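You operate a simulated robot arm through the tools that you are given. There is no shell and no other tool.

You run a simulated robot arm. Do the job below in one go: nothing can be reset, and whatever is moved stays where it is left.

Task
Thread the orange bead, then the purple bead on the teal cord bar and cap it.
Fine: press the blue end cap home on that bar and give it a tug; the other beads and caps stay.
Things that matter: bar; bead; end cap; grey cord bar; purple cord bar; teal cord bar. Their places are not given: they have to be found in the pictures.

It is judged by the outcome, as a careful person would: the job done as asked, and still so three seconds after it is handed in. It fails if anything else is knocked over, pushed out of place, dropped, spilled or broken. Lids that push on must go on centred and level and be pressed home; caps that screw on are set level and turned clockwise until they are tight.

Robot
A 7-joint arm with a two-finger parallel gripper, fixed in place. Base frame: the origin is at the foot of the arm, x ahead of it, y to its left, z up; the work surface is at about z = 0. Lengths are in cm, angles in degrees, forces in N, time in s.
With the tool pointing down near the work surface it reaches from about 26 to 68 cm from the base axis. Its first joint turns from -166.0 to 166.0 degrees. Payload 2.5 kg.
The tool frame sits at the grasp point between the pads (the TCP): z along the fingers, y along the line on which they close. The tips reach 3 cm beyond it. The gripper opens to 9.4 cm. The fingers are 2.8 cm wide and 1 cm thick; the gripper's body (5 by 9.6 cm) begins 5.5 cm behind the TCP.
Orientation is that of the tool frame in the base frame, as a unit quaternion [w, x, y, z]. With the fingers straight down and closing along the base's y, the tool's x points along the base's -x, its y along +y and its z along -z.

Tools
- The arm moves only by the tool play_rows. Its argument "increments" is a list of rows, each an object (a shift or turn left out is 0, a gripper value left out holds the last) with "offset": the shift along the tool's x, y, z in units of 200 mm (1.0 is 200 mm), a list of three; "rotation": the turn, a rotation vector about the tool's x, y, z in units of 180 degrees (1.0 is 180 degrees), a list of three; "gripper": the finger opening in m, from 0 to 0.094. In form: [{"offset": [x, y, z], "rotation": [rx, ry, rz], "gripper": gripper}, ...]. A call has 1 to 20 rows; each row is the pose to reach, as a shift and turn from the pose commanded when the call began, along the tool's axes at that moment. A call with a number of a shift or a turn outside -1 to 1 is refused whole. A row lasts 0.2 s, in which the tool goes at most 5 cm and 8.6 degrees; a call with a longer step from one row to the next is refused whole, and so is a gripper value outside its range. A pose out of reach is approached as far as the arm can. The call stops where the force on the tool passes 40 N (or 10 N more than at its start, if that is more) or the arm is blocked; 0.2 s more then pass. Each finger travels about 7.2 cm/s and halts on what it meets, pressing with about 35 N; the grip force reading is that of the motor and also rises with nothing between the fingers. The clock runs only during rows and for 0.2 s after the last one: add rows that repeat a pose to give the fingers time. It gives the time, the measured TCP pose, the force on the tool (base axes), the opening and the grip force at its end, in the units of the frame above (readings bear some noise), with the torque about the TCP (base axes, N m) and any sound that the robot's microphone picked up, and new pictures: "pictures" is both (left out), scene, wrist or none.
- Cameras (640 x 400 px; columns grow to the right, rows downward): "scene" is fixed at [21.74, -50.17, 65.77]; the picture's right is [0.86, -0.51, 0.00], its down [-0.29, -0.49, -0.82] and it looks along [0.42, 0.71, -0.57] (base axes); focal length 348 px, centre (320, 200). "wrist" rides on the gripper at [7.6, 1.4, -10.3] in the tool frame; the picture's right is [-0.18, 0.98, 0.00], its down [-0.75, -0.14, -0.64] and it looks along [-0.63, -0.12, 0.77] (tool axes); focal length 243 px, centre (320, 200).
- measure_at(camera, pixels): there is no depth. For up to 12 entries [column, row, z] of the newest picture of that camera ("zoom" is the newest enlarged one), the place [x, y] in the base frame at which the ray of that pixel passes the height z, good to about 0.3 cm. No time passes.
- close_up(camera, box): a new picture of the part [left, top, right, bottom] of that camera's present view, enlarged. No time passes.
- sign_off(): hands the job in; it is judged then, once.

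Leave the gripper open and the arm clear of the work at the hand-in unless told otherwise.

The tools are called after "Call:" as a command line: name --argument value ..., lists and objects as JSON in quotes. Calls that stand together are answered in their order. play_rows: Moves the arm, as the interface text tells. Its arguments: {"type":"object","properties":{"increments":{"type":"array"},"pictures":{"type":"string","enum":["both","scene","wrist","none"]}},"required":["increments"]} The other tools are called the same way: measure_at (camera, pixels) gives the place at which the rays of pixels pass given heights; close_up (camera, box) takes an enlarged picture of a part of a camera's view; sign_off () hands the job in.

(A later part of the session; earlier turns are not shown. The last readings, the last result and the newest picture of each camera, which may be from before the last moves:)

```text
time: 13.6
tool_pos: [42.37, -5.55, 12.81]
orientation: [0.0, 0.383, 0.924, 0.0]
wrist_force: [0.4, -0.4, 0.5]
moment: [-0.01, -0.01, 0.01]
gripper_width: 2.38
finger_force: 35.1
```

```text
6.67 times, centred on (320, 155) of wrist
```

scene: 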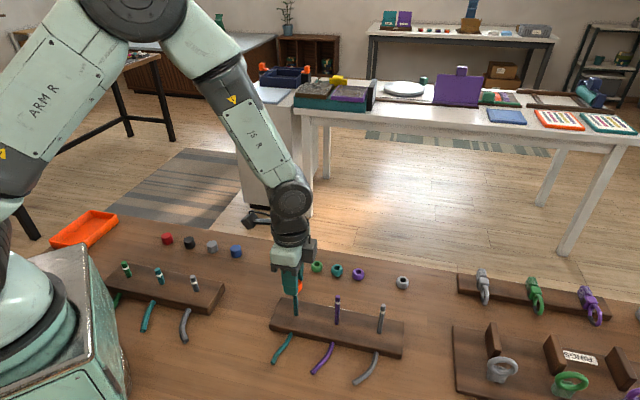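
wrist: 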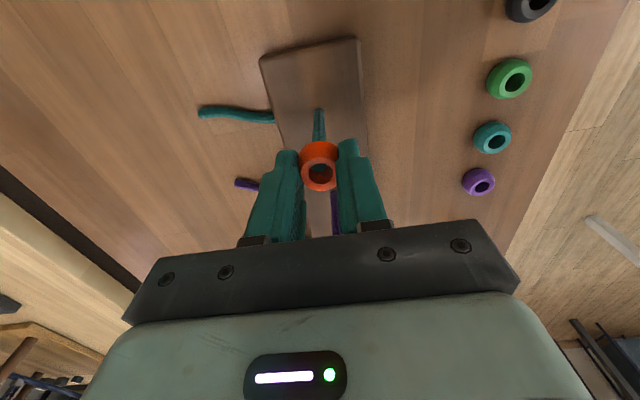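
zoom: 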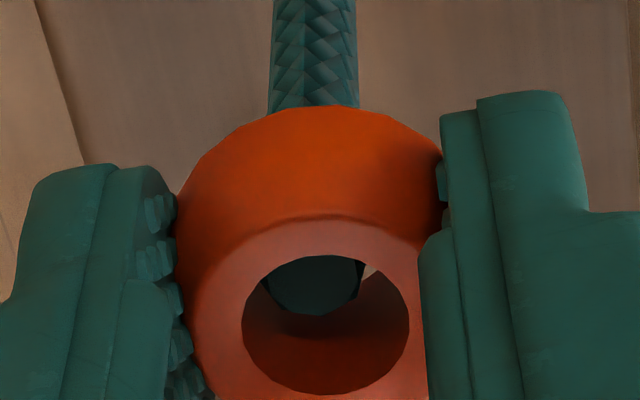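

The tip is clearly inside the hole, slightly left of centre. I'll shift -0.07 cm along tool y and lower 1.5 cm.

Call:
play_rows --increments '[{"offset": [0, -0.0035, 0.0]}, {"offset": [0, -0.0035, 0.02]}, {"offset": [0, -0.0035, 0.045]}, {"offset": [0, -0.0035, 0.075]}, {"offset": [0, -0.0035, 0.075]}]' --pictures "wrist"

Call:
close_up --camera "wrist" --box '[280, 125, 360, 185]'

```text
time: 14.8
tool_pos: [42.44, -5.49, 11.44]
orientation: [0.001, 0.383, 0.924, 0.0]
wrist_force: [0.1, -0.1, -0.4]
moment: [0.01, -0.01, 0.05]
gripper_width: 2.36
finger_force: 35.3
```

wrist: 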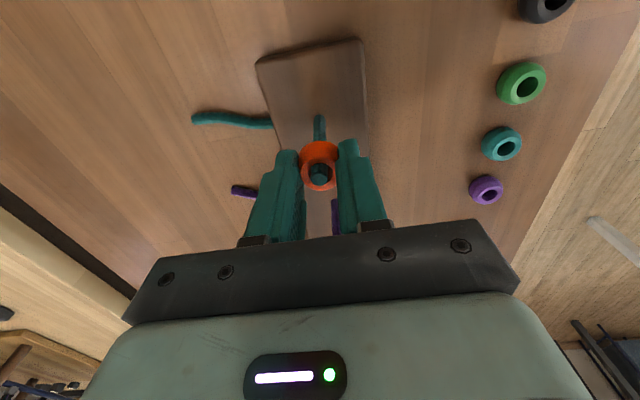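

```text
6.67 times, centred on (320, 155) of wrist
```

zoom: 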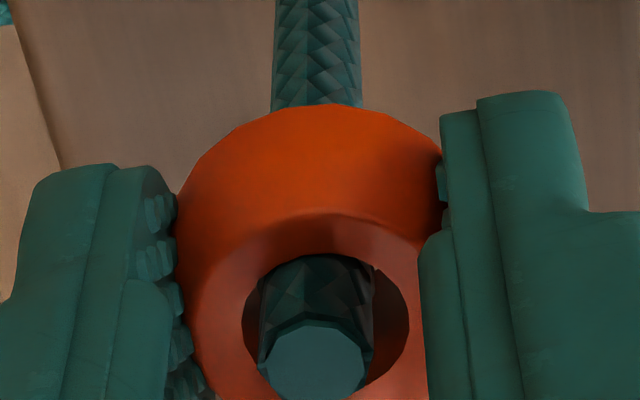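

The bar runs cleanly through the hole with no force. I'll nudge -0.06 cm along y and lower 4 cm more.

Call:
play_rows --increments '[{"offset": [0, -0.003, 0.02]}, {"offset": [0, -0.003, 0.06]}, {"offset": [0, -0.003, 0.1]}, {"offset": [0, -0.003, 0.14]}, {"offset": [0, -0.003, 0.18]}, {"offset": [0, -0.003, 0.2]}, {"offset": [0, -0.003, 0.2]}]'

Call:
close_up --camera "wrist" --box '[270, 125, 370, 225]'

Call:
close_up --camera "scene" --box '[250, 260, 346, 330]'

```text
time: 16.4
tool_pos: [42.46, -5.71, 7.22]
orientation: [0.0, 0.383, 0.924, 0.0]
wrist_force: [0.8, 0.7, -0.2]
moment: [0.0, 0.0, 0.02]
gripper_width: 2.36
finger_force: 35.3
```

scene: 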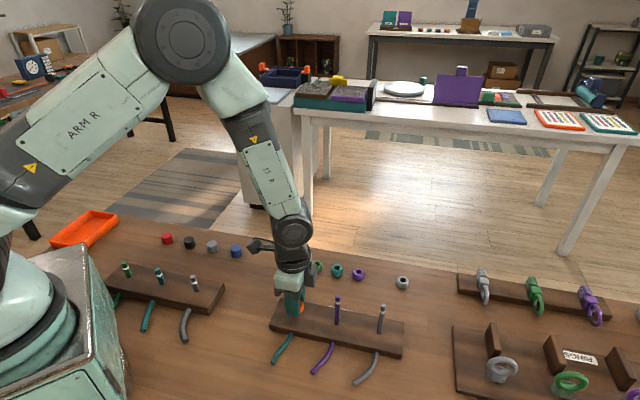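
wrist: 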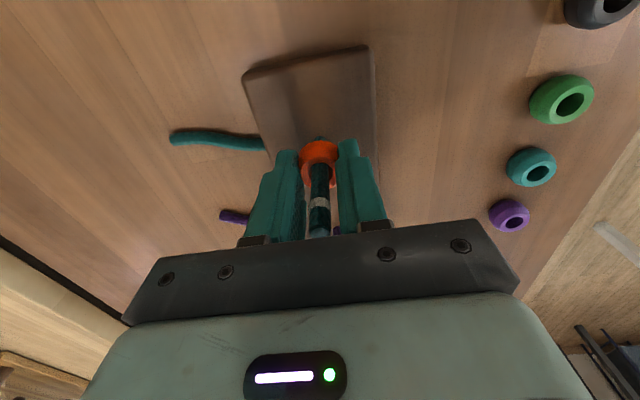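

```text
4.00 times, centred on (320, 175) of wrist
```

zoom: 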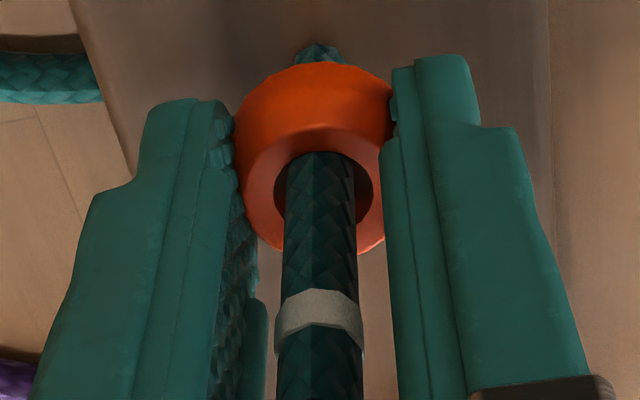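

```text
5.71 times, centred on (298, 295) of scene
```

zoom: 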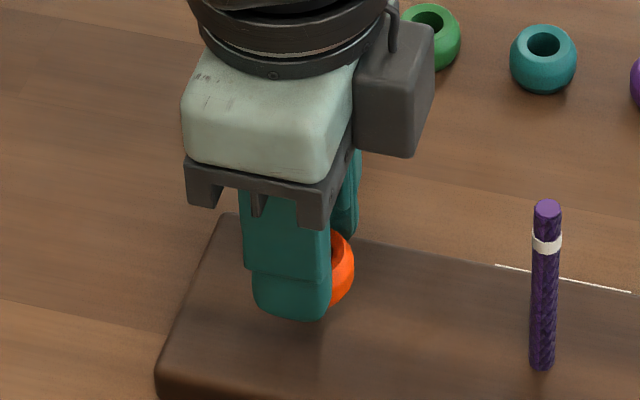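

The bar is well inside and centred. I'll lower a further 1.5 cm slowly, which should bring the bead to about 0.5 cm above the board, while watching for force.

Call:
play_rows --increments '[{"offset": [0, 0, 0.025]}, {"offset": [0, 0, 0.05]}, {"offset": [0, 0, 0.07]}, {"offset": [0, 0, 0.07]}]'

Call:
close_up --camera "wrist" --box '[270, 125, 370, 245]'

Call:
close_up --camera "scene" --box '[250, 260, 346, 330]'

```text
time: 17.4
tool_pos: [42.25, -5.58, 5.7]
orientation: [0.0, 0.383, 0.924, 0.0]
wrist_force: [-0.3, 0.3, -0.9]
moment: [0.01, 0.03, -0.01]
gripper_width: 2.36
finger_force: 35.3
```

scene: 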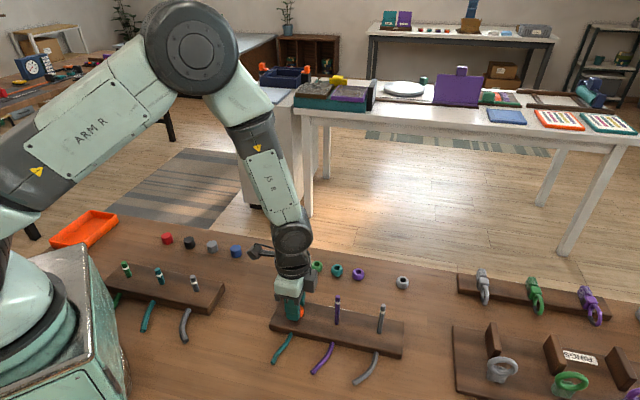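
wrist: 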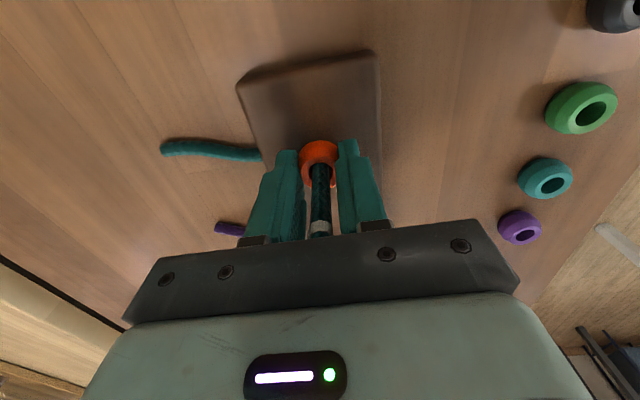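

```text
3.33 times, centred on (320, 185) of wrist
```

zoom: 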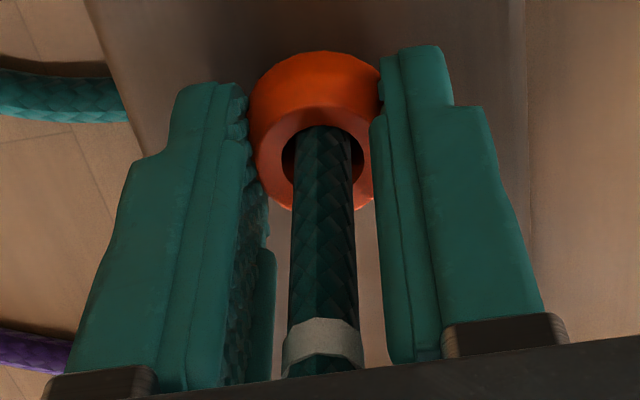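

```text
5.71 times, centred on (298, 295) of scene
```

zoom: 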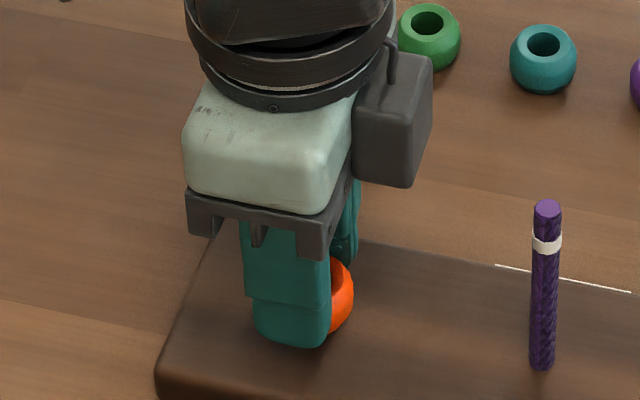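

The bead is just above the board, the force is near zero, and the tool body is still clear of the tip. I'll open to 5 cm so it drops the last few millimetres down the bar.

Call:
play_rows --increments '[{"offset": [0, 0, 0], "gripper": 0.028}, {"offset": [0, 0, 0], "gripper": 0.05}, {"offset": [0, 0, 0], "gripper": 0.05}, {"offset": [0, 0, 0], "gripper": 0.05}]'

Call:
close_up --camera "wrist" --box '[250, 105, 390, 245]'

Call:
close_up --camera "scene" --box '[250, 260, 346, 330]'

```text
time: 18.4
tool_pos: [42.42, -5.65, 5.72]
orientation: [0.0, 0.382, 0.924, 0.0]
wrist_force: [-0.4, 0.0, -0.1]
moment: [0.01, 0.01, 0.02]
gripper_width: 4.99
finger_force: 0.1
```

scene: 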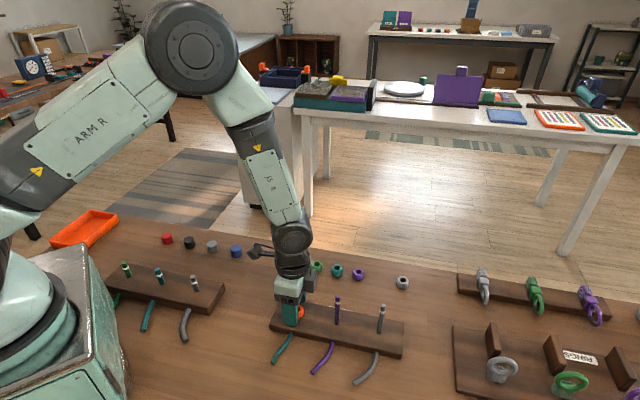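
wrist: 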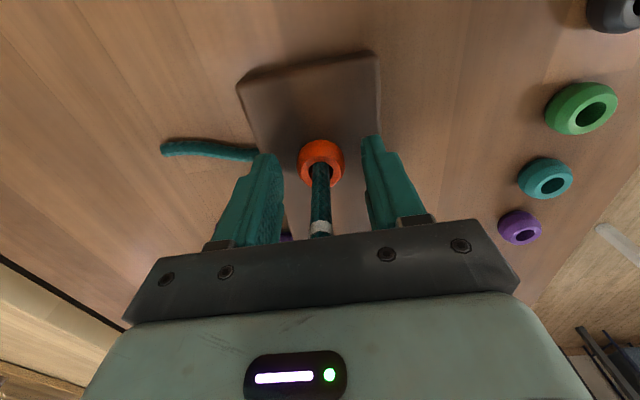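

```text
2.86 times, centred on (320, 175) of wrist
```

zoom: 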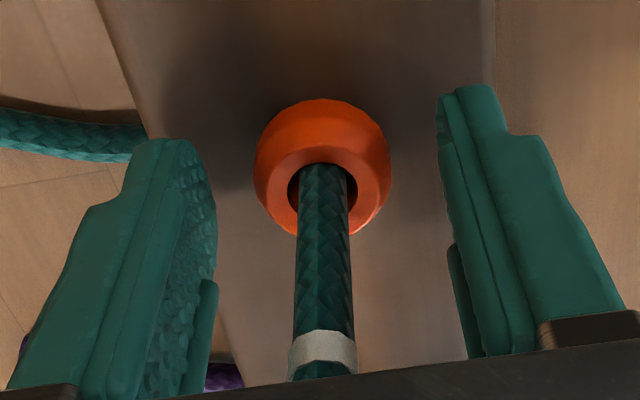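

```text
5.71 times, centred on (298, 295) of scene
```

zoom: 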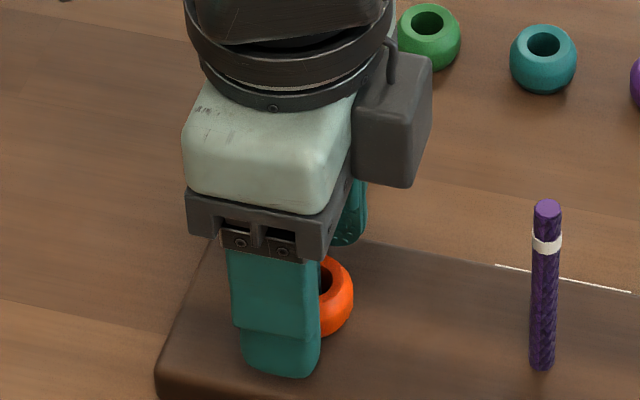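

The orange bead rests on the board. I'll rise straight up, then move above the purple bead at about (61.5, -2.2) with the gripper opened wider.

Call:
play_rows --increments '[{"offset": [0, 0, -0.1]}, {"offset": [0, 0, -0.3]}, {"offset": [0, 0, -0.5]}, {"offset": [0, 0, -0.65]}, {"offset": [-0.08, 0.115, -0.65]}, {"offset": [-0.2, 0.285, -0.65], "gripper": 0.07}, {"offset": [-0.32, 0.455, -0.65]}, {"offset": [-0.44, 0.625, -0.65]}, {"offset": [-0.53, 0.755, -0.65]}, {"offset": [-0.557, 0.794, -0.65]}, {"offset": [-0.557, 0.794, -0.6]}, {"offset": [-0.557, 0.794, -0.4]}, {"offset": [-0.557, 0.794, -0.2]}, {"offset": [-0.557, 0.794, -0.1]}, {"offset": [-0.557, 0.794, -0.1]}]'

Call:
close_up --camera "scene" --box '[250, 260, 346, 330]'

Call:
close_up --camera "wrist" --box '[240, 85, 400, 185]'

```text
time: 21.6
tool_pos: [61.33, -2.37, 7.71]
orientation: [0.0, 0.383, 0.924, 0.0]
wrist_force: [-0.3, 0.3, -0.2]
moment: [0.02, -0.03, 0.02]
gripper_width: 6.99
finger_force: 0.0
```

scene: 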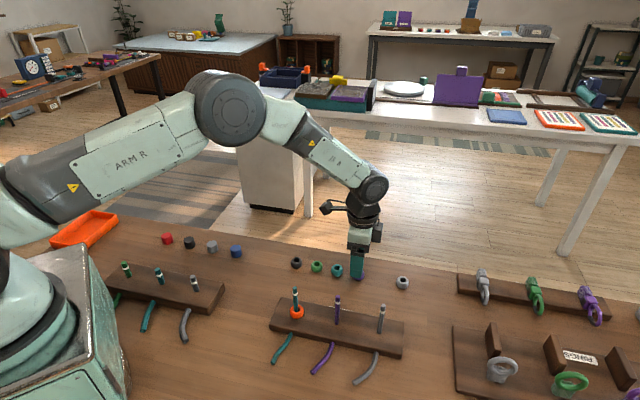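
wrist: 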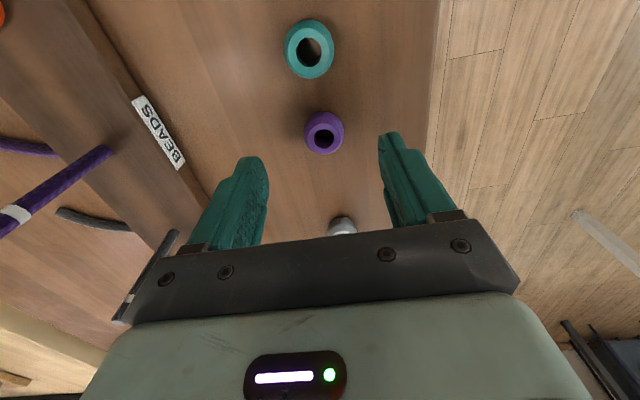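

```text
5.71 times, centred on (298, 295) of scene
```

zoom: 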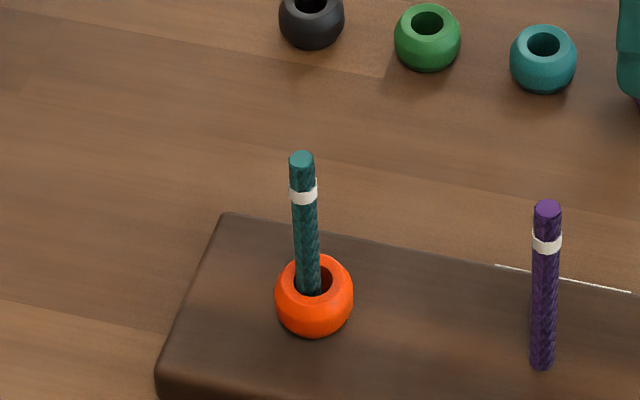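

```text
4.00 times, centred on (320, 135) of wrist
```

zoom: 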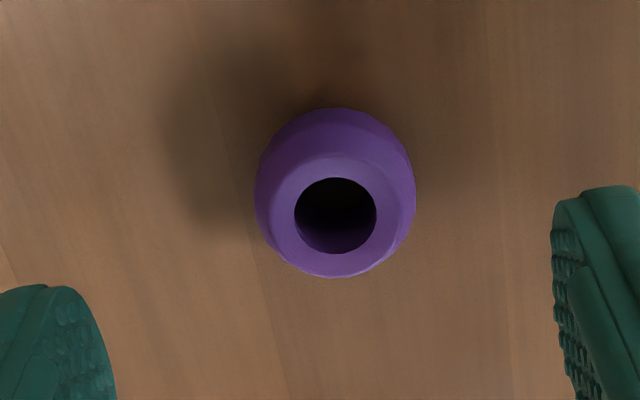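

The orange bead sits neatly on the board around the teal bar. The purple bead's hole is at wrist (324,139), about +0.2 cm along tool y. I'll correct that and descend to z ≈ 3.47.

Call:
play_rows --increments '[{"offset": [-0.003, 0.01, 0.05]}, {"offset": [-0.003, 0.01, 0.12]}, {"offset": [-0.003, 0.01, 0.18]}, {"offset": [-0.003, 0.01, 0.212]}, {"offset": [-0.003, 0.01, 0.212], "gripper": 0.038}, {"offset": [-0.003, 0.01, 0.212], "gripper": 0.038}, {"offset": [-0.003, 0.01, 0.212], "gripper": 0.038}]' --pictures "wrist"

Call:
close_up --camera "wrist" --box '[240, 125, 400, 225]'

```text
time: 23.2
tool_pos: [61.6, -2.28, 3.5]
orientation: [0.0, 0.382, 0.924, -0.001]
wrist_force: [-0.5, 0.1, 0.3]
moment: [0.01, -0.02, -0.03]
gripper_width: 3.79
finger_force: 0.0
```

wrist: 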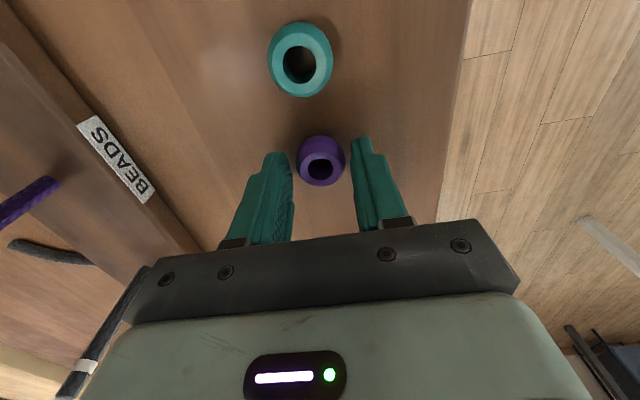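

```text
4.00 times, centred on (320, 175) of wrist
```

zoom: 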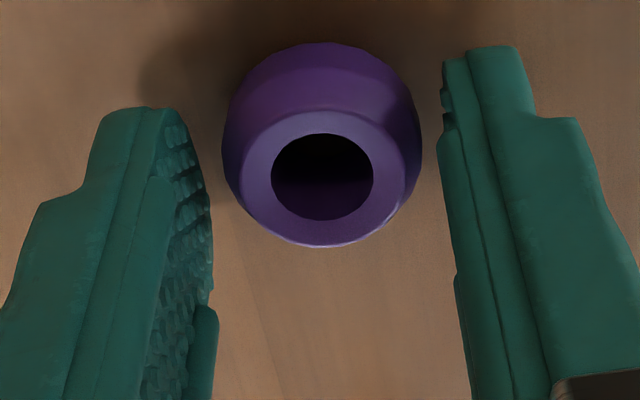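

The bead sits about 0.2 cm towards the camera side of the finger centre. I'll shift +0.2 cm along tool x and then close.

Call:
play_rows --increments '[{"offset": [0.01, 0, 0]}, {"offset": [0.01, 0, 0]}, {"offset": [0.01, 0, 0], "gripper": 0.02}, {"offset": [0.01, 0, 0], "gripper": 0.02}, {"offset": [0.01, 0, 0], "gripper": 0.02}, {"offset": [0.01, 0, 0], "gripper": 0.02}]' --pictures "wrist"

Call:
close_up --camera "wrist" --box '[280, 135, 360, 195]'

```text
time: 24.6
tool_pos: [61.62, -2.15, 3.43]
orientation: [0.001, 0.383, 0.924, 0.0]
wrist_force: [0.1, 0.7, -0.8]
moment: [-0.02, 0.0, 0.02]
gripper_width: 2.36
finger_force: 35.1
```

wrist: 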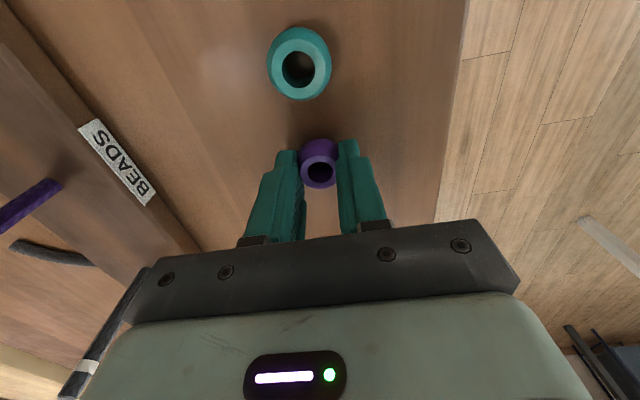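

```text
6.67 times, centred on (320, 165) of wrist
```

zoom: 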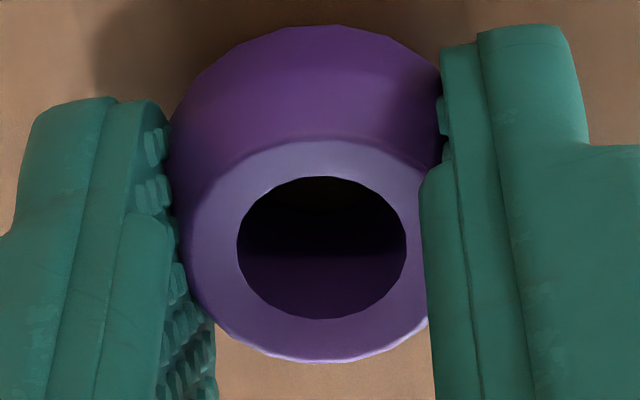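

The purple bead is gripped at 2.36 cm and well centred. I'll lift it and carry it back above the teal bar.

Call:
play_rows --increments '[{"offset": [0, 0, -0.03]}, {"offset": [0, 0, -0.12]}, {"offset": [0, 0, -0.3]}, {"offset": [0, 0, -0.5]}, {"offset": [0, 0, -0.68]}, {"offset": [0.05, -0.07, -0.75]}, {"offset": [0.16, -0.23, -0.75]}, {"offset": [0.28, -0.4, -0.75]}, {"offset": [0.4, -0.57, -0.75]}, {"offset": [0.51, -0.73, -0.75]}, {"offset": [0.556, -0.797, -0.72]}, {"offset": [0.556, -0.797, -0.66]}, {"offset": [0.556, -0.797, -0.66]}]'

Call:
close_up --camera "wrist" --box '[280, 135, 360, 195]'

Call:
close_up --camera "wrist" --box '[280, 85, 360, 145]'

```text
time: 27.4
tool_pos: [42.37, -5.43, 16.95]
orientation: [0.0, 0.383, 0.924, 0.0]
wrist_force: [0.5, -0.2, 0.1]
moment: [-0.03, 0.02, -0.02]
gripper_width: 2.37
finger_force: 34.9
```

scene: 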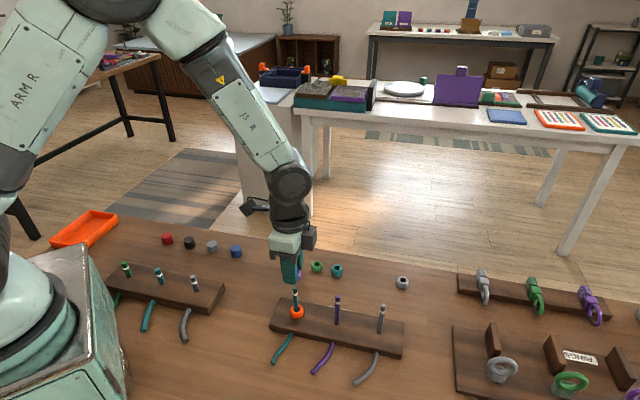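
wrist: 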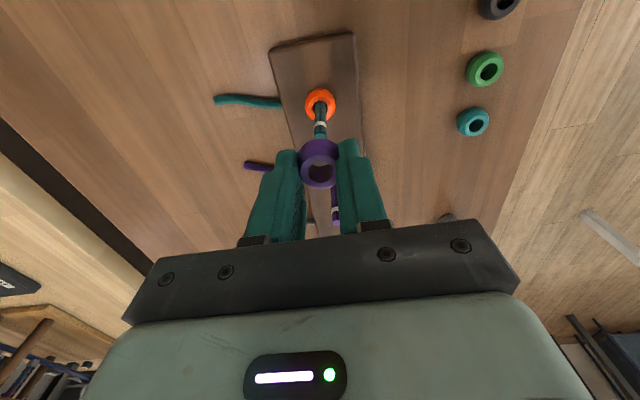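

```text
6.67 times, centred on (320, 165) of wrist
```

zoom: 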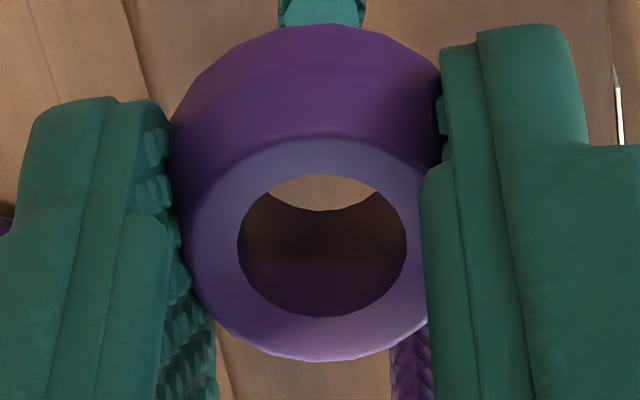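

```text
6.67 times, centred on (320, 115) of wrist
```

zoom: 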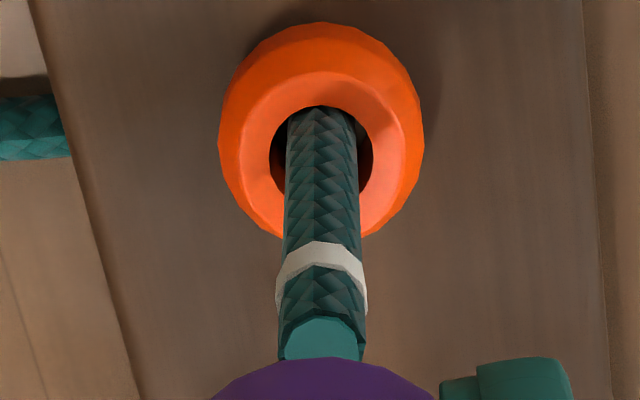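

Laterally they agree, but the bar sits about 0.3 cm towards -x of the hole. I'll shift -0.30 along x and -0.07 along y, lower 1.2 cm and look again.

Call:
play_rows --increments '[{"offset": [-0.015, -0.0035, 0.02]}, {"offset": [-0.015, -0.0035, 0.06]}, {"offset": [-0.015, -0.0035, 0.06]}]' --pictures "wrist"

Call:
close_up --camera "wrist" --box '[280, 85, 360, 145]'

Call:
close_up --camera "wrist" --box '[280, 135, 360, 195]'

```text
time: 28.2
tool_pos: [42.49, -5.76, 15.66]
orientation: [0.0, 0.383, 0.924, 0.0]
wrist_force: [0.8, -0.4, -0.4]
moment: [-0.01, -0.02, 0.01]
gripper_width: 2.39
finger_force: 35.2
```

wrist: 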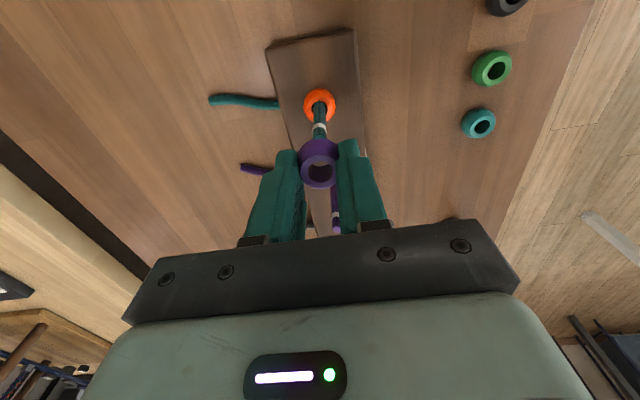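

```text
6.67 times, centred on (320, 115) of wrist
```

zoom: 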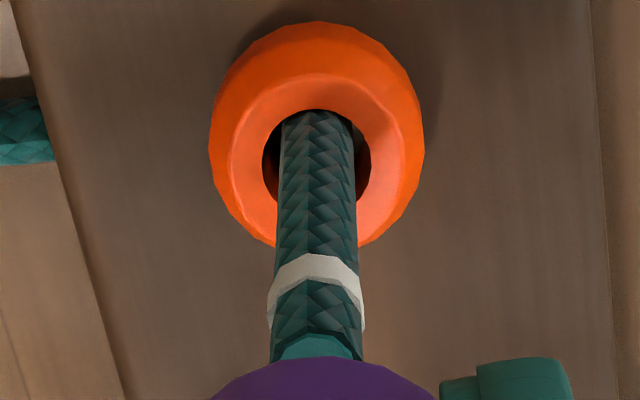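

```text
6.67 times, centred on (320, 165) of wrist
```

zoom: 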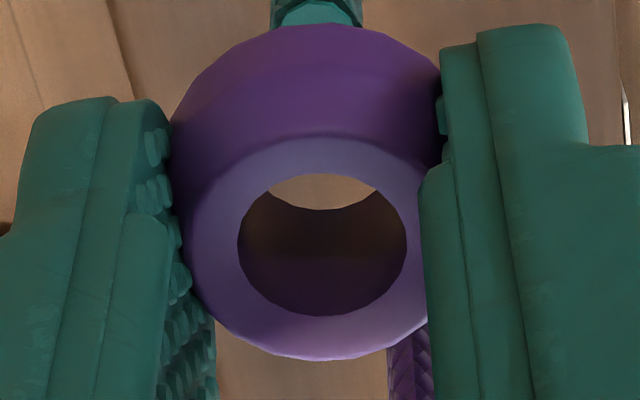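

They're aligned to about 0.05 cm. I'll lower 1.8 cm to just above tip level and recheck.

Call:
play_rows --increments '[{"offset": [0, -0.002, 0.03]}, {"offset": [0, -0.002, 0.06]}, {"offset": [0, -0.002, 0.088]}, {"offset": [0, -0.002, 0.088]}]' --pictures "wrist"

Call:
close_up --camera "wrist" --box '[280, 85, 360, 145]'

Call:
close_up --camera "wrist" --box '[280, 135, 360, 195]'

```text
time: 29.2
tool_pos: [42.42, -5.89, 13.86]
orientation: [0.0, 0.383, 0.924, 0.0]
wrist_force: [0.2, 0.1, 0.5]
moment: [0.01, 0.02, 0.02]
gripper_width: 2.35
finger_force: 34.9
```

wrist: 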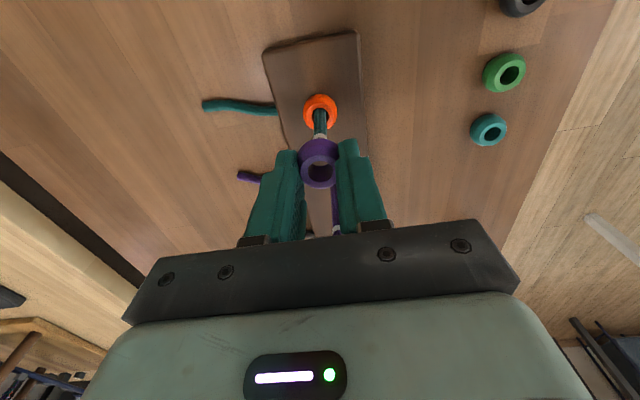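

```text
6.67 times, centred on (320, 115) of wrist
```

zoom: 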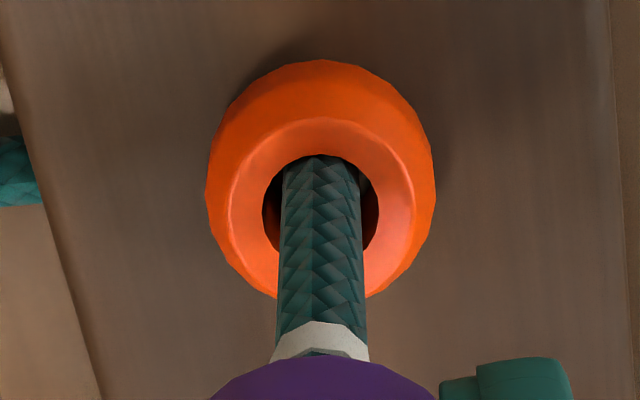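

```text
6.67 times, centred on (320, 165) of wrist
```

zoom: 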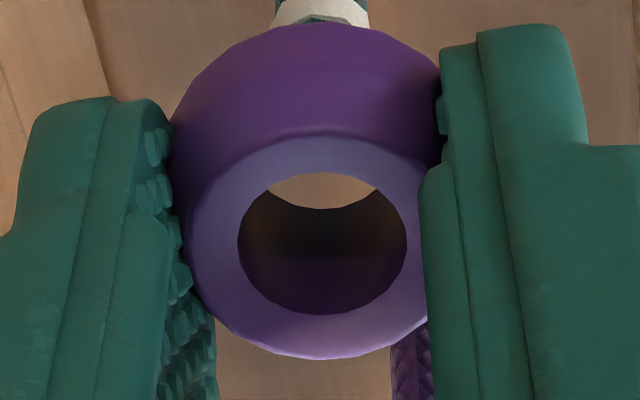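

The columns match, with the bar at 320.5 and the hole at 322. I'll lower 0.6 cm and look for the tip through the hole.

Call:
play_rows --increments '[{"offset": [0, 0, 0.01]}, {"offset": [0, 0, 0.02]}, {"offset": [0, 0, 0.03]}, {"offset": [0, 0, 0.03]}]' --pictures "wrist"

Call:
close_up --camera "wrist" --box '[280, 125, 360, 185]'

```text
time: 30.2
tool_pos: [42.58, -5.87, 13.18]
orientation: [-0.001, 0.383, 0.924, 0.0]
wrist_force: [-4.7, 2.6, 1.1]
moment: [0.04, 0.23, -0.01]
gripper_width: 2.36
finger_force: 35.2
```

wrist: 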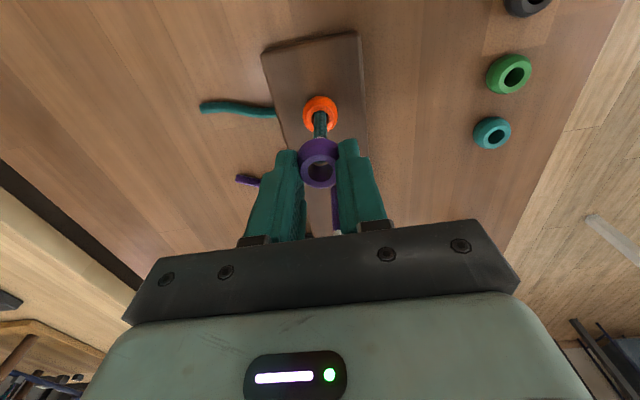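

```text
6.67 times, centred on (320, 155) of wrist
```

zoom: 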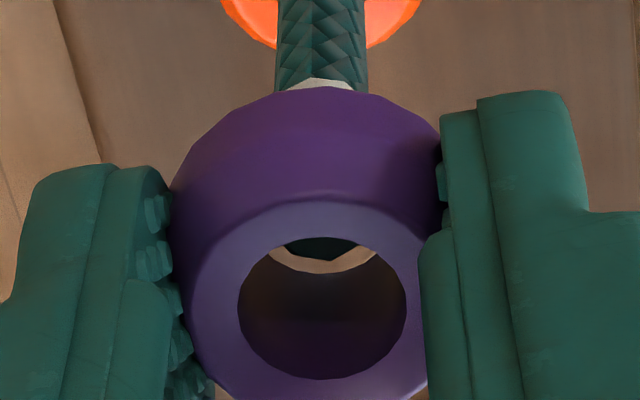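

A side force of about 5 N pushes the tool towards its +x, so the bar touches that wall of the hole. I'll shift +0.12 cm along tool x to relieve it.

Call:
play_rows --increments '[{"offset": [0.006, 0, 0]}, {"offset": [0.006, 0, 0]}, {"offset": [0.006, 0, 0]}]' --pictures "wrist"

Call:
close_up --camera "wrist" --box '[280, 125, 360, 185]'

```text
time: 31.0
tool_pos: [42.56, -5.86, 13.3]
orientation: [0.001, 0.383, 0.924, 0.0]
wrist_force: [-1.2, 0.3, 0.1]
moment: [-0.01, 0.03, -0.03]
gripper_width: 2.32
finger_force: 34.9
```

wrist: 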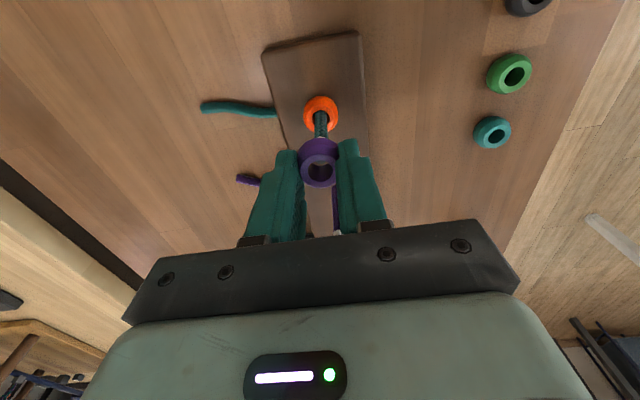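

```text
6.67 times, centred on (320, 155) of wrist
```

zoom: 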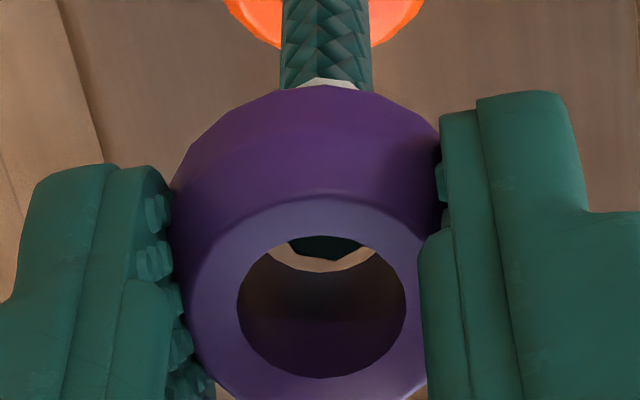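

The force is relieved. I'll shift a little more (+0.08 x, +0.03 y) and lower 0.7 cm.

Call:
play_rows --increments '[{"offset": [0.004, 0.0015, 0]}, {"offset": [0.004, 0.0015, 0.012]}, {"offset": [0.004, 0.0015, 0.024]}, {"offset": [0.004, 0.0015, 0.035]}, {"offset": [0.004, 0.0015, 0.035]}]' --pictures "wrist"

Call:
close_up --camera "wrist" --box '[280, 125, 360, 185]'

```text
time: 32.2
tool_pos: [42.28, -5.81, 12.49]
orientation: [0.001, 0.382, 0.924, 0.0]
wrist_force: [0.5, -0.2, 0.3]
moment: [0.0, -0.04, 0.0]
gripper_width: 2.33
finger_force: 35.1
```

wrist: 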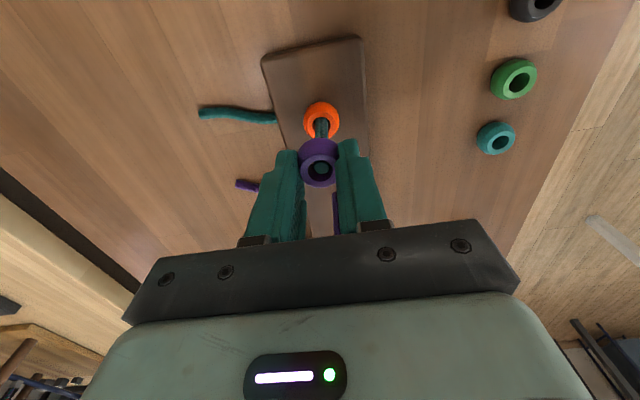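

```text
6.67 times, centred on (320, 155) of wrist
```

zoom: 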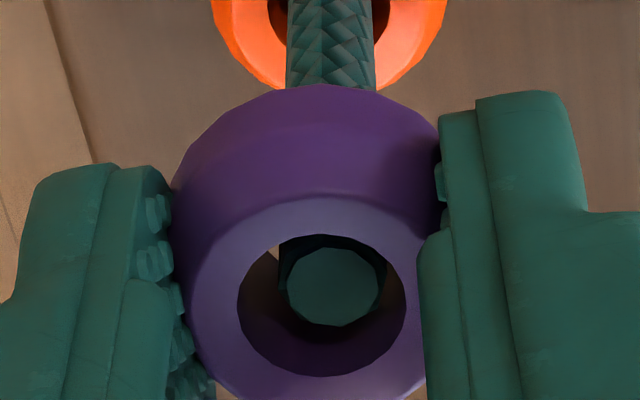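

The tip is inside, slightly right of centre. I'll nudge +0.08 cm along y and lower to TCP ≈ 7.6, which should be a bit above the orange bead.

Call:
play_rows --increments '[{"offset": [0, 0.004, 0.005]}, {"offset": [0, 0.004, 0.04]}, {"offset": [0, 0.004, 0.08]}, {"offset": [0, 0.004, 0.12]}, {"offset": [0, 0.004, 0.16]}, {"offset": [0, 0.004, 0.2]}, {"offset": [0, 0.004, 0.23]}, {"offset": [0, 0.004, 0.24]}, {"offset": [0, 0.004, 0.24]}]'

Call:
close_up --camera "wrist" --box '[260, 105, 380, 225]'

Call:
close_up --camera "scene" --box '[250, 260, 346, 330]'

```text
time: 34.2
tool_pos: [42.48, -5.6, 7.65]
orientation: [0.001, 0.383, 0.924, 0.0]
wrist_force: [0.0, -0.7, 0.1]
moment: [-0.04, 0.01, 0.01]
gripper_width: 2.57
finger_force: 35.4
```

scene: 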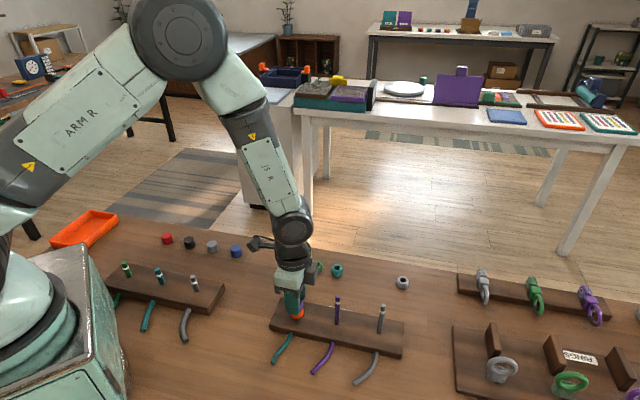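
wrist: 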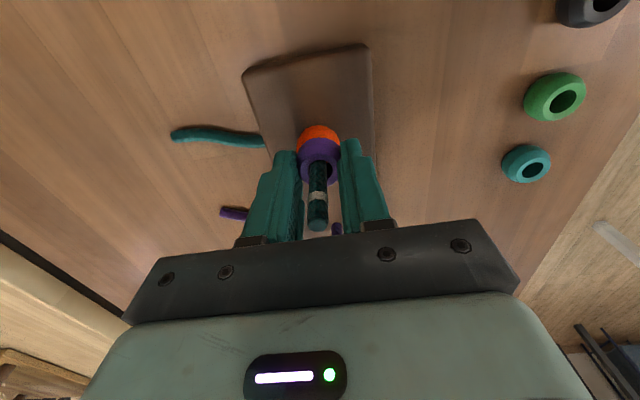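

```text
3.33 times, centred on (320, 165) of wrist
```

zoom: 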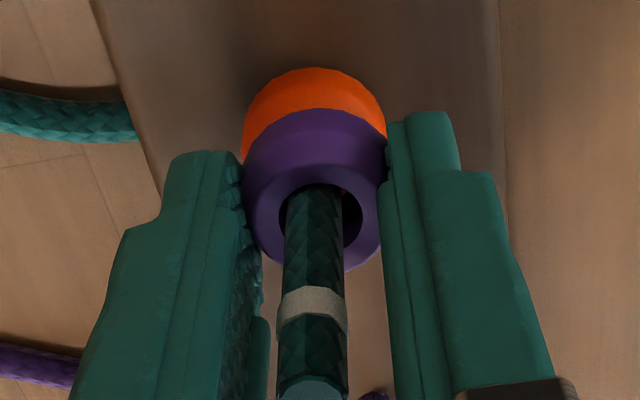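

```text
5.71 times, centred on (298, 295) of scene
```

zoom: 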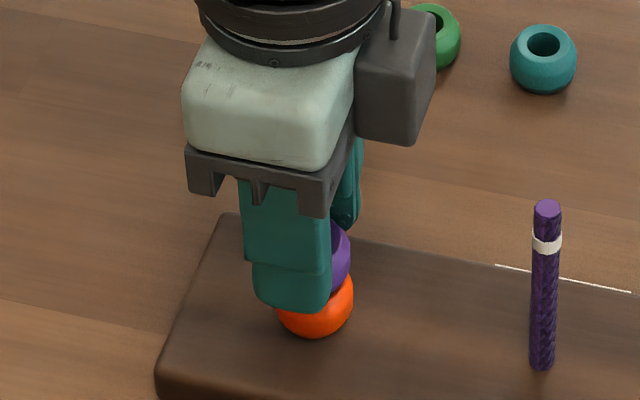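

The purple bead is right on top of the orange one and there is no load on the tool. I'll release it.

Call:
play_rows --increments '[{"offset": [0, 0, 0], "gripper": 0.03}, {"offset": [0, 0, 0], "gripper": 0.05}, {"offset": [0, 0, 0], "gripper": 0.05}, {"offset": [0, 0, 0], "gripper": 0.05}]'

Call:
close_up --camera "wrist" --box '[260, 105, 380, 225]'

Call:
close_up --camera "scene" --box '[250, 260, 346, 330]'

```text
time: 35.2
tool_pos: [42.55, -5.59, 7.79]
orientation: [0.0, 0.382, 0.924, -0.001]
wrist_force: [-0.8, -1.0, 0.4]
moment: [0.0, -0.01, -0.01]
gripper_width: 4.97
finger_force: 0.0
```

scene: 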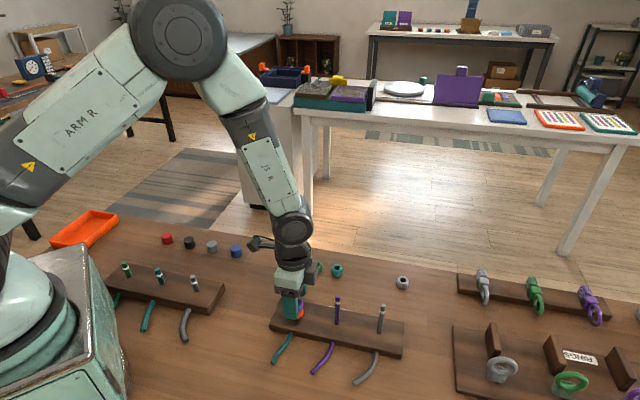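
wrist: 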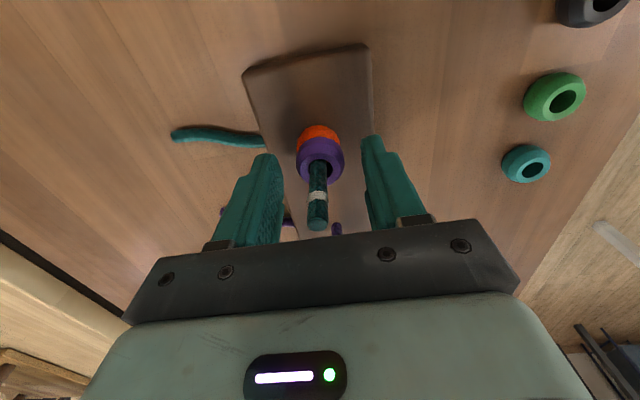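

```text
3.33 times, centred on (320, 165) of wrist
```

zoom: 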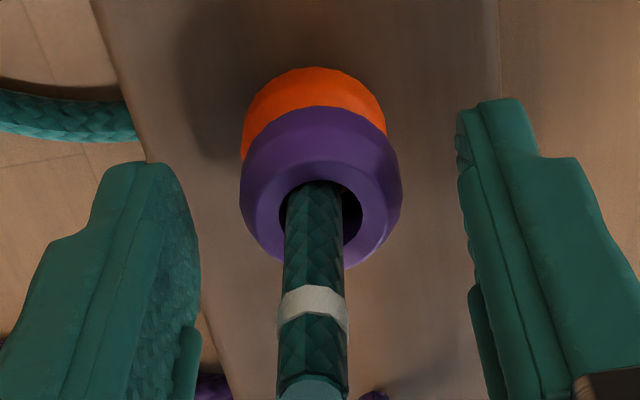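

```text
5.71 times, centred on (298, 295) of scene
```

zoom: 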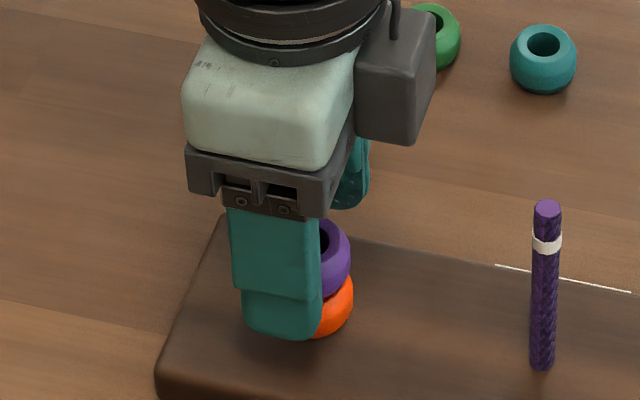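

Both beads are on the bar, orange below and purple above. I'll rise clear and head for the blue cap near (38.3, 22.1), making the trip in two calls because of the range limit.

Call:
play_rows --increments '[{"offset": [0, 0, -0.1]}, {"offset": [0, 0, -0.3]}, {"offset": [0, 0, -0.48]}, {"offset": [0, 0, -0.57]}, {"offset": [0.1, 0.073, -0.57]}, {"offset": [0.28, 0.206, -0.57], "gripper": 0.07}, {"offset": [0.46, 0.338, -0.57]}, {"offset": [0.64, 0.47, -0.57]}, {"offset": [0.8, 0.588, -0.57]}, {"offset": [0.85, 0.625, -0.57]}, {"offset": [0.85, 0.625, -0.57]}]'

Call:
close_up --camera "scene" --box '[250, 260, 346, 330]'

```text
time: 37.6
tool_pos: [39.46, 15.02, 19.01]
orientation: [0.0, 0.383, 0.924, 0.0]
wrist_force: [0.1, 0.3, -1.4]
moment: [0.05, 0.01, 0.01]
gripper_width: 7.01
finger_force: 0.0
```

scene: 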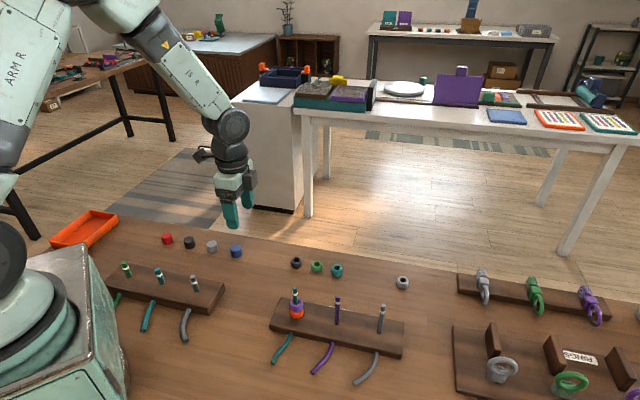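
wrist: 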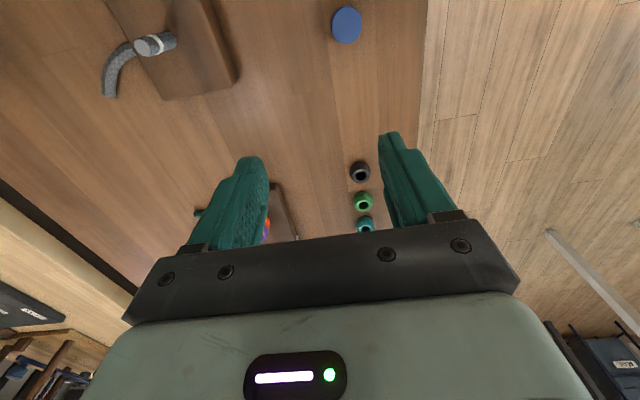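

```text
5.71 times, centred on (298, 295) of scene
```

zoom: 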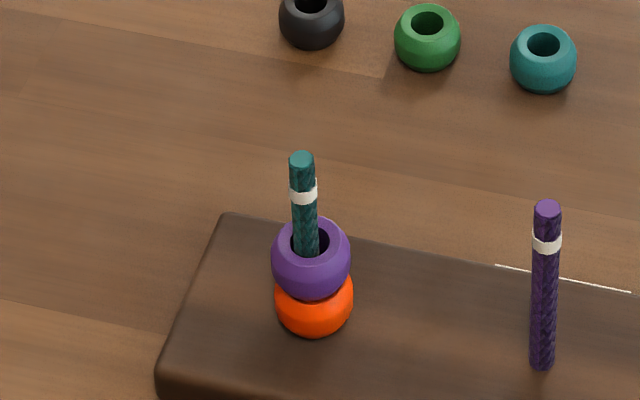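

Both beads sit correctly. I'll measure the blue cap's top with both cameras, at wrist (347,25) and scene (235.6,248.1).

Call:
measure_at --camera "wrist" --pixels '[[346.5, 25, 2.2], [346.5, 25, 2.2], [346.5, 25, 2.2], [346.5, 25, 2.2], [346.5, 25, 1.2], [346.5, 25, 1.2]]'

Call:
measure_at --camera "scene" --pixels '[[235.6, 248.1, 2.2], [235.6, 248.1, 2.2], [235.6, 248.1, 2.2], [235.6, 248.1, 2.2], [235.6, 248.1, 1.2], [235.6, 248.1, 1.2]]'

Call:
close_up --camera "wrist" --box '[306, 0, 386, 60]'

```text
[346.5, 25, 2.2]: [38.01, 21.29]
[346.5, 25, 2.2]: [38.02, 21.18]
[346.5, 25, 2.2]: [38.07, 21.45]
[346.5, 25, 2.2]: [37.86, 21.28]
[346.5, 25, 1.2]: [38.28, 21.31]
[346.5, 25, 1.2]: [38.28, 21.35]
```

```text
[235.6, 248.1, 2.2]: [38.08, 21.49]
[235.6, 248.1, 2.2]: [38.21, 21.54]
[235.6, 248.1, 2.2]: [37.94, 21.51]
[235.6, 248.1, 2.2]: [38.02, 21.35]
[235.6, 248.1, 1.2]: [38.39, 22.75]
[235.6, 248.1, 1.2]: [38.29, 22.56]
```

```text
6.67 times, centred on (346, 30) of wrist
```

zoom: 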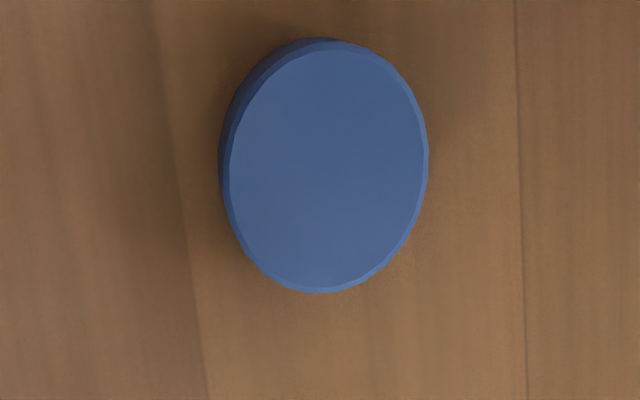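

The cap is at about (38.05, 21.4) with its top at z ≈ 2.2. I'll move over it and descend to z ≈ 8.

Call:
play_rows --increments '[{"offset": [0.14, 0.088, 0.0]}, {"offset": [0.2755, 0.1757, 0.05]}, {"offset": [0.2755, 0.1757, 0.22]}, {"offset": [0.2755, 0.1757, 0.4]}, {"offset": [0.2755, 0.1757, 0.55]}, {"offset": [0.2755, 0.1757, 0.55]}]'

Call:
close_up --camera "wrist" --box '[240, 85, 400, 185]'

```text
time: 39.0
tool_pos: [37.85, 21.82, 8.13]
orientation: [0.0, 0.383, 0.924, 0.0]
wrist_force: [-1.1, -0.1, -0.2]
moment: [0.01, 0.01, -0.01]
gripper_width: 7.02
finger_force: 0.1
```

scene: 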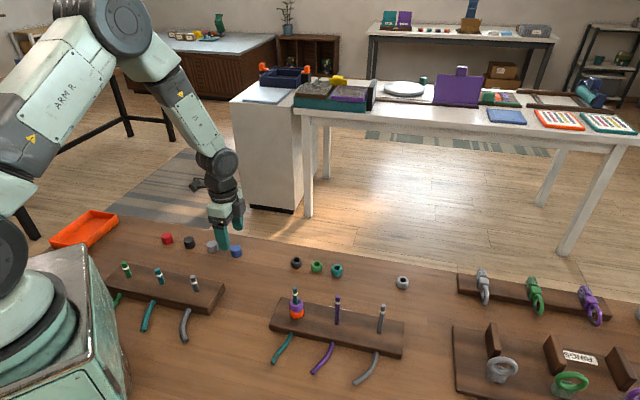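
wrist: 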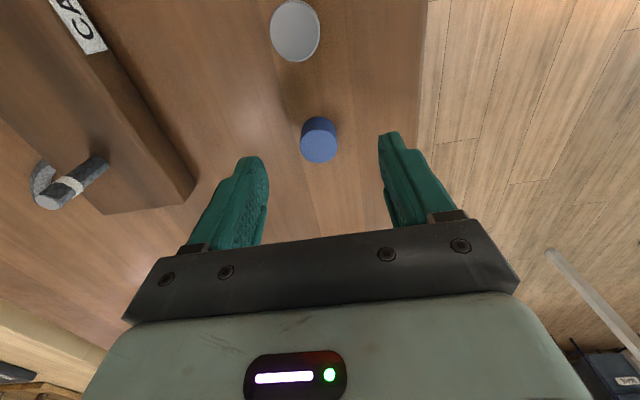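

```text
4.00 times, centred on (320, 135) of wrist
```

zoom: 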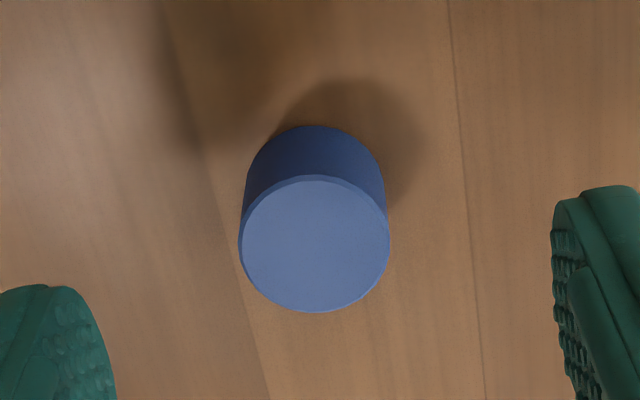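

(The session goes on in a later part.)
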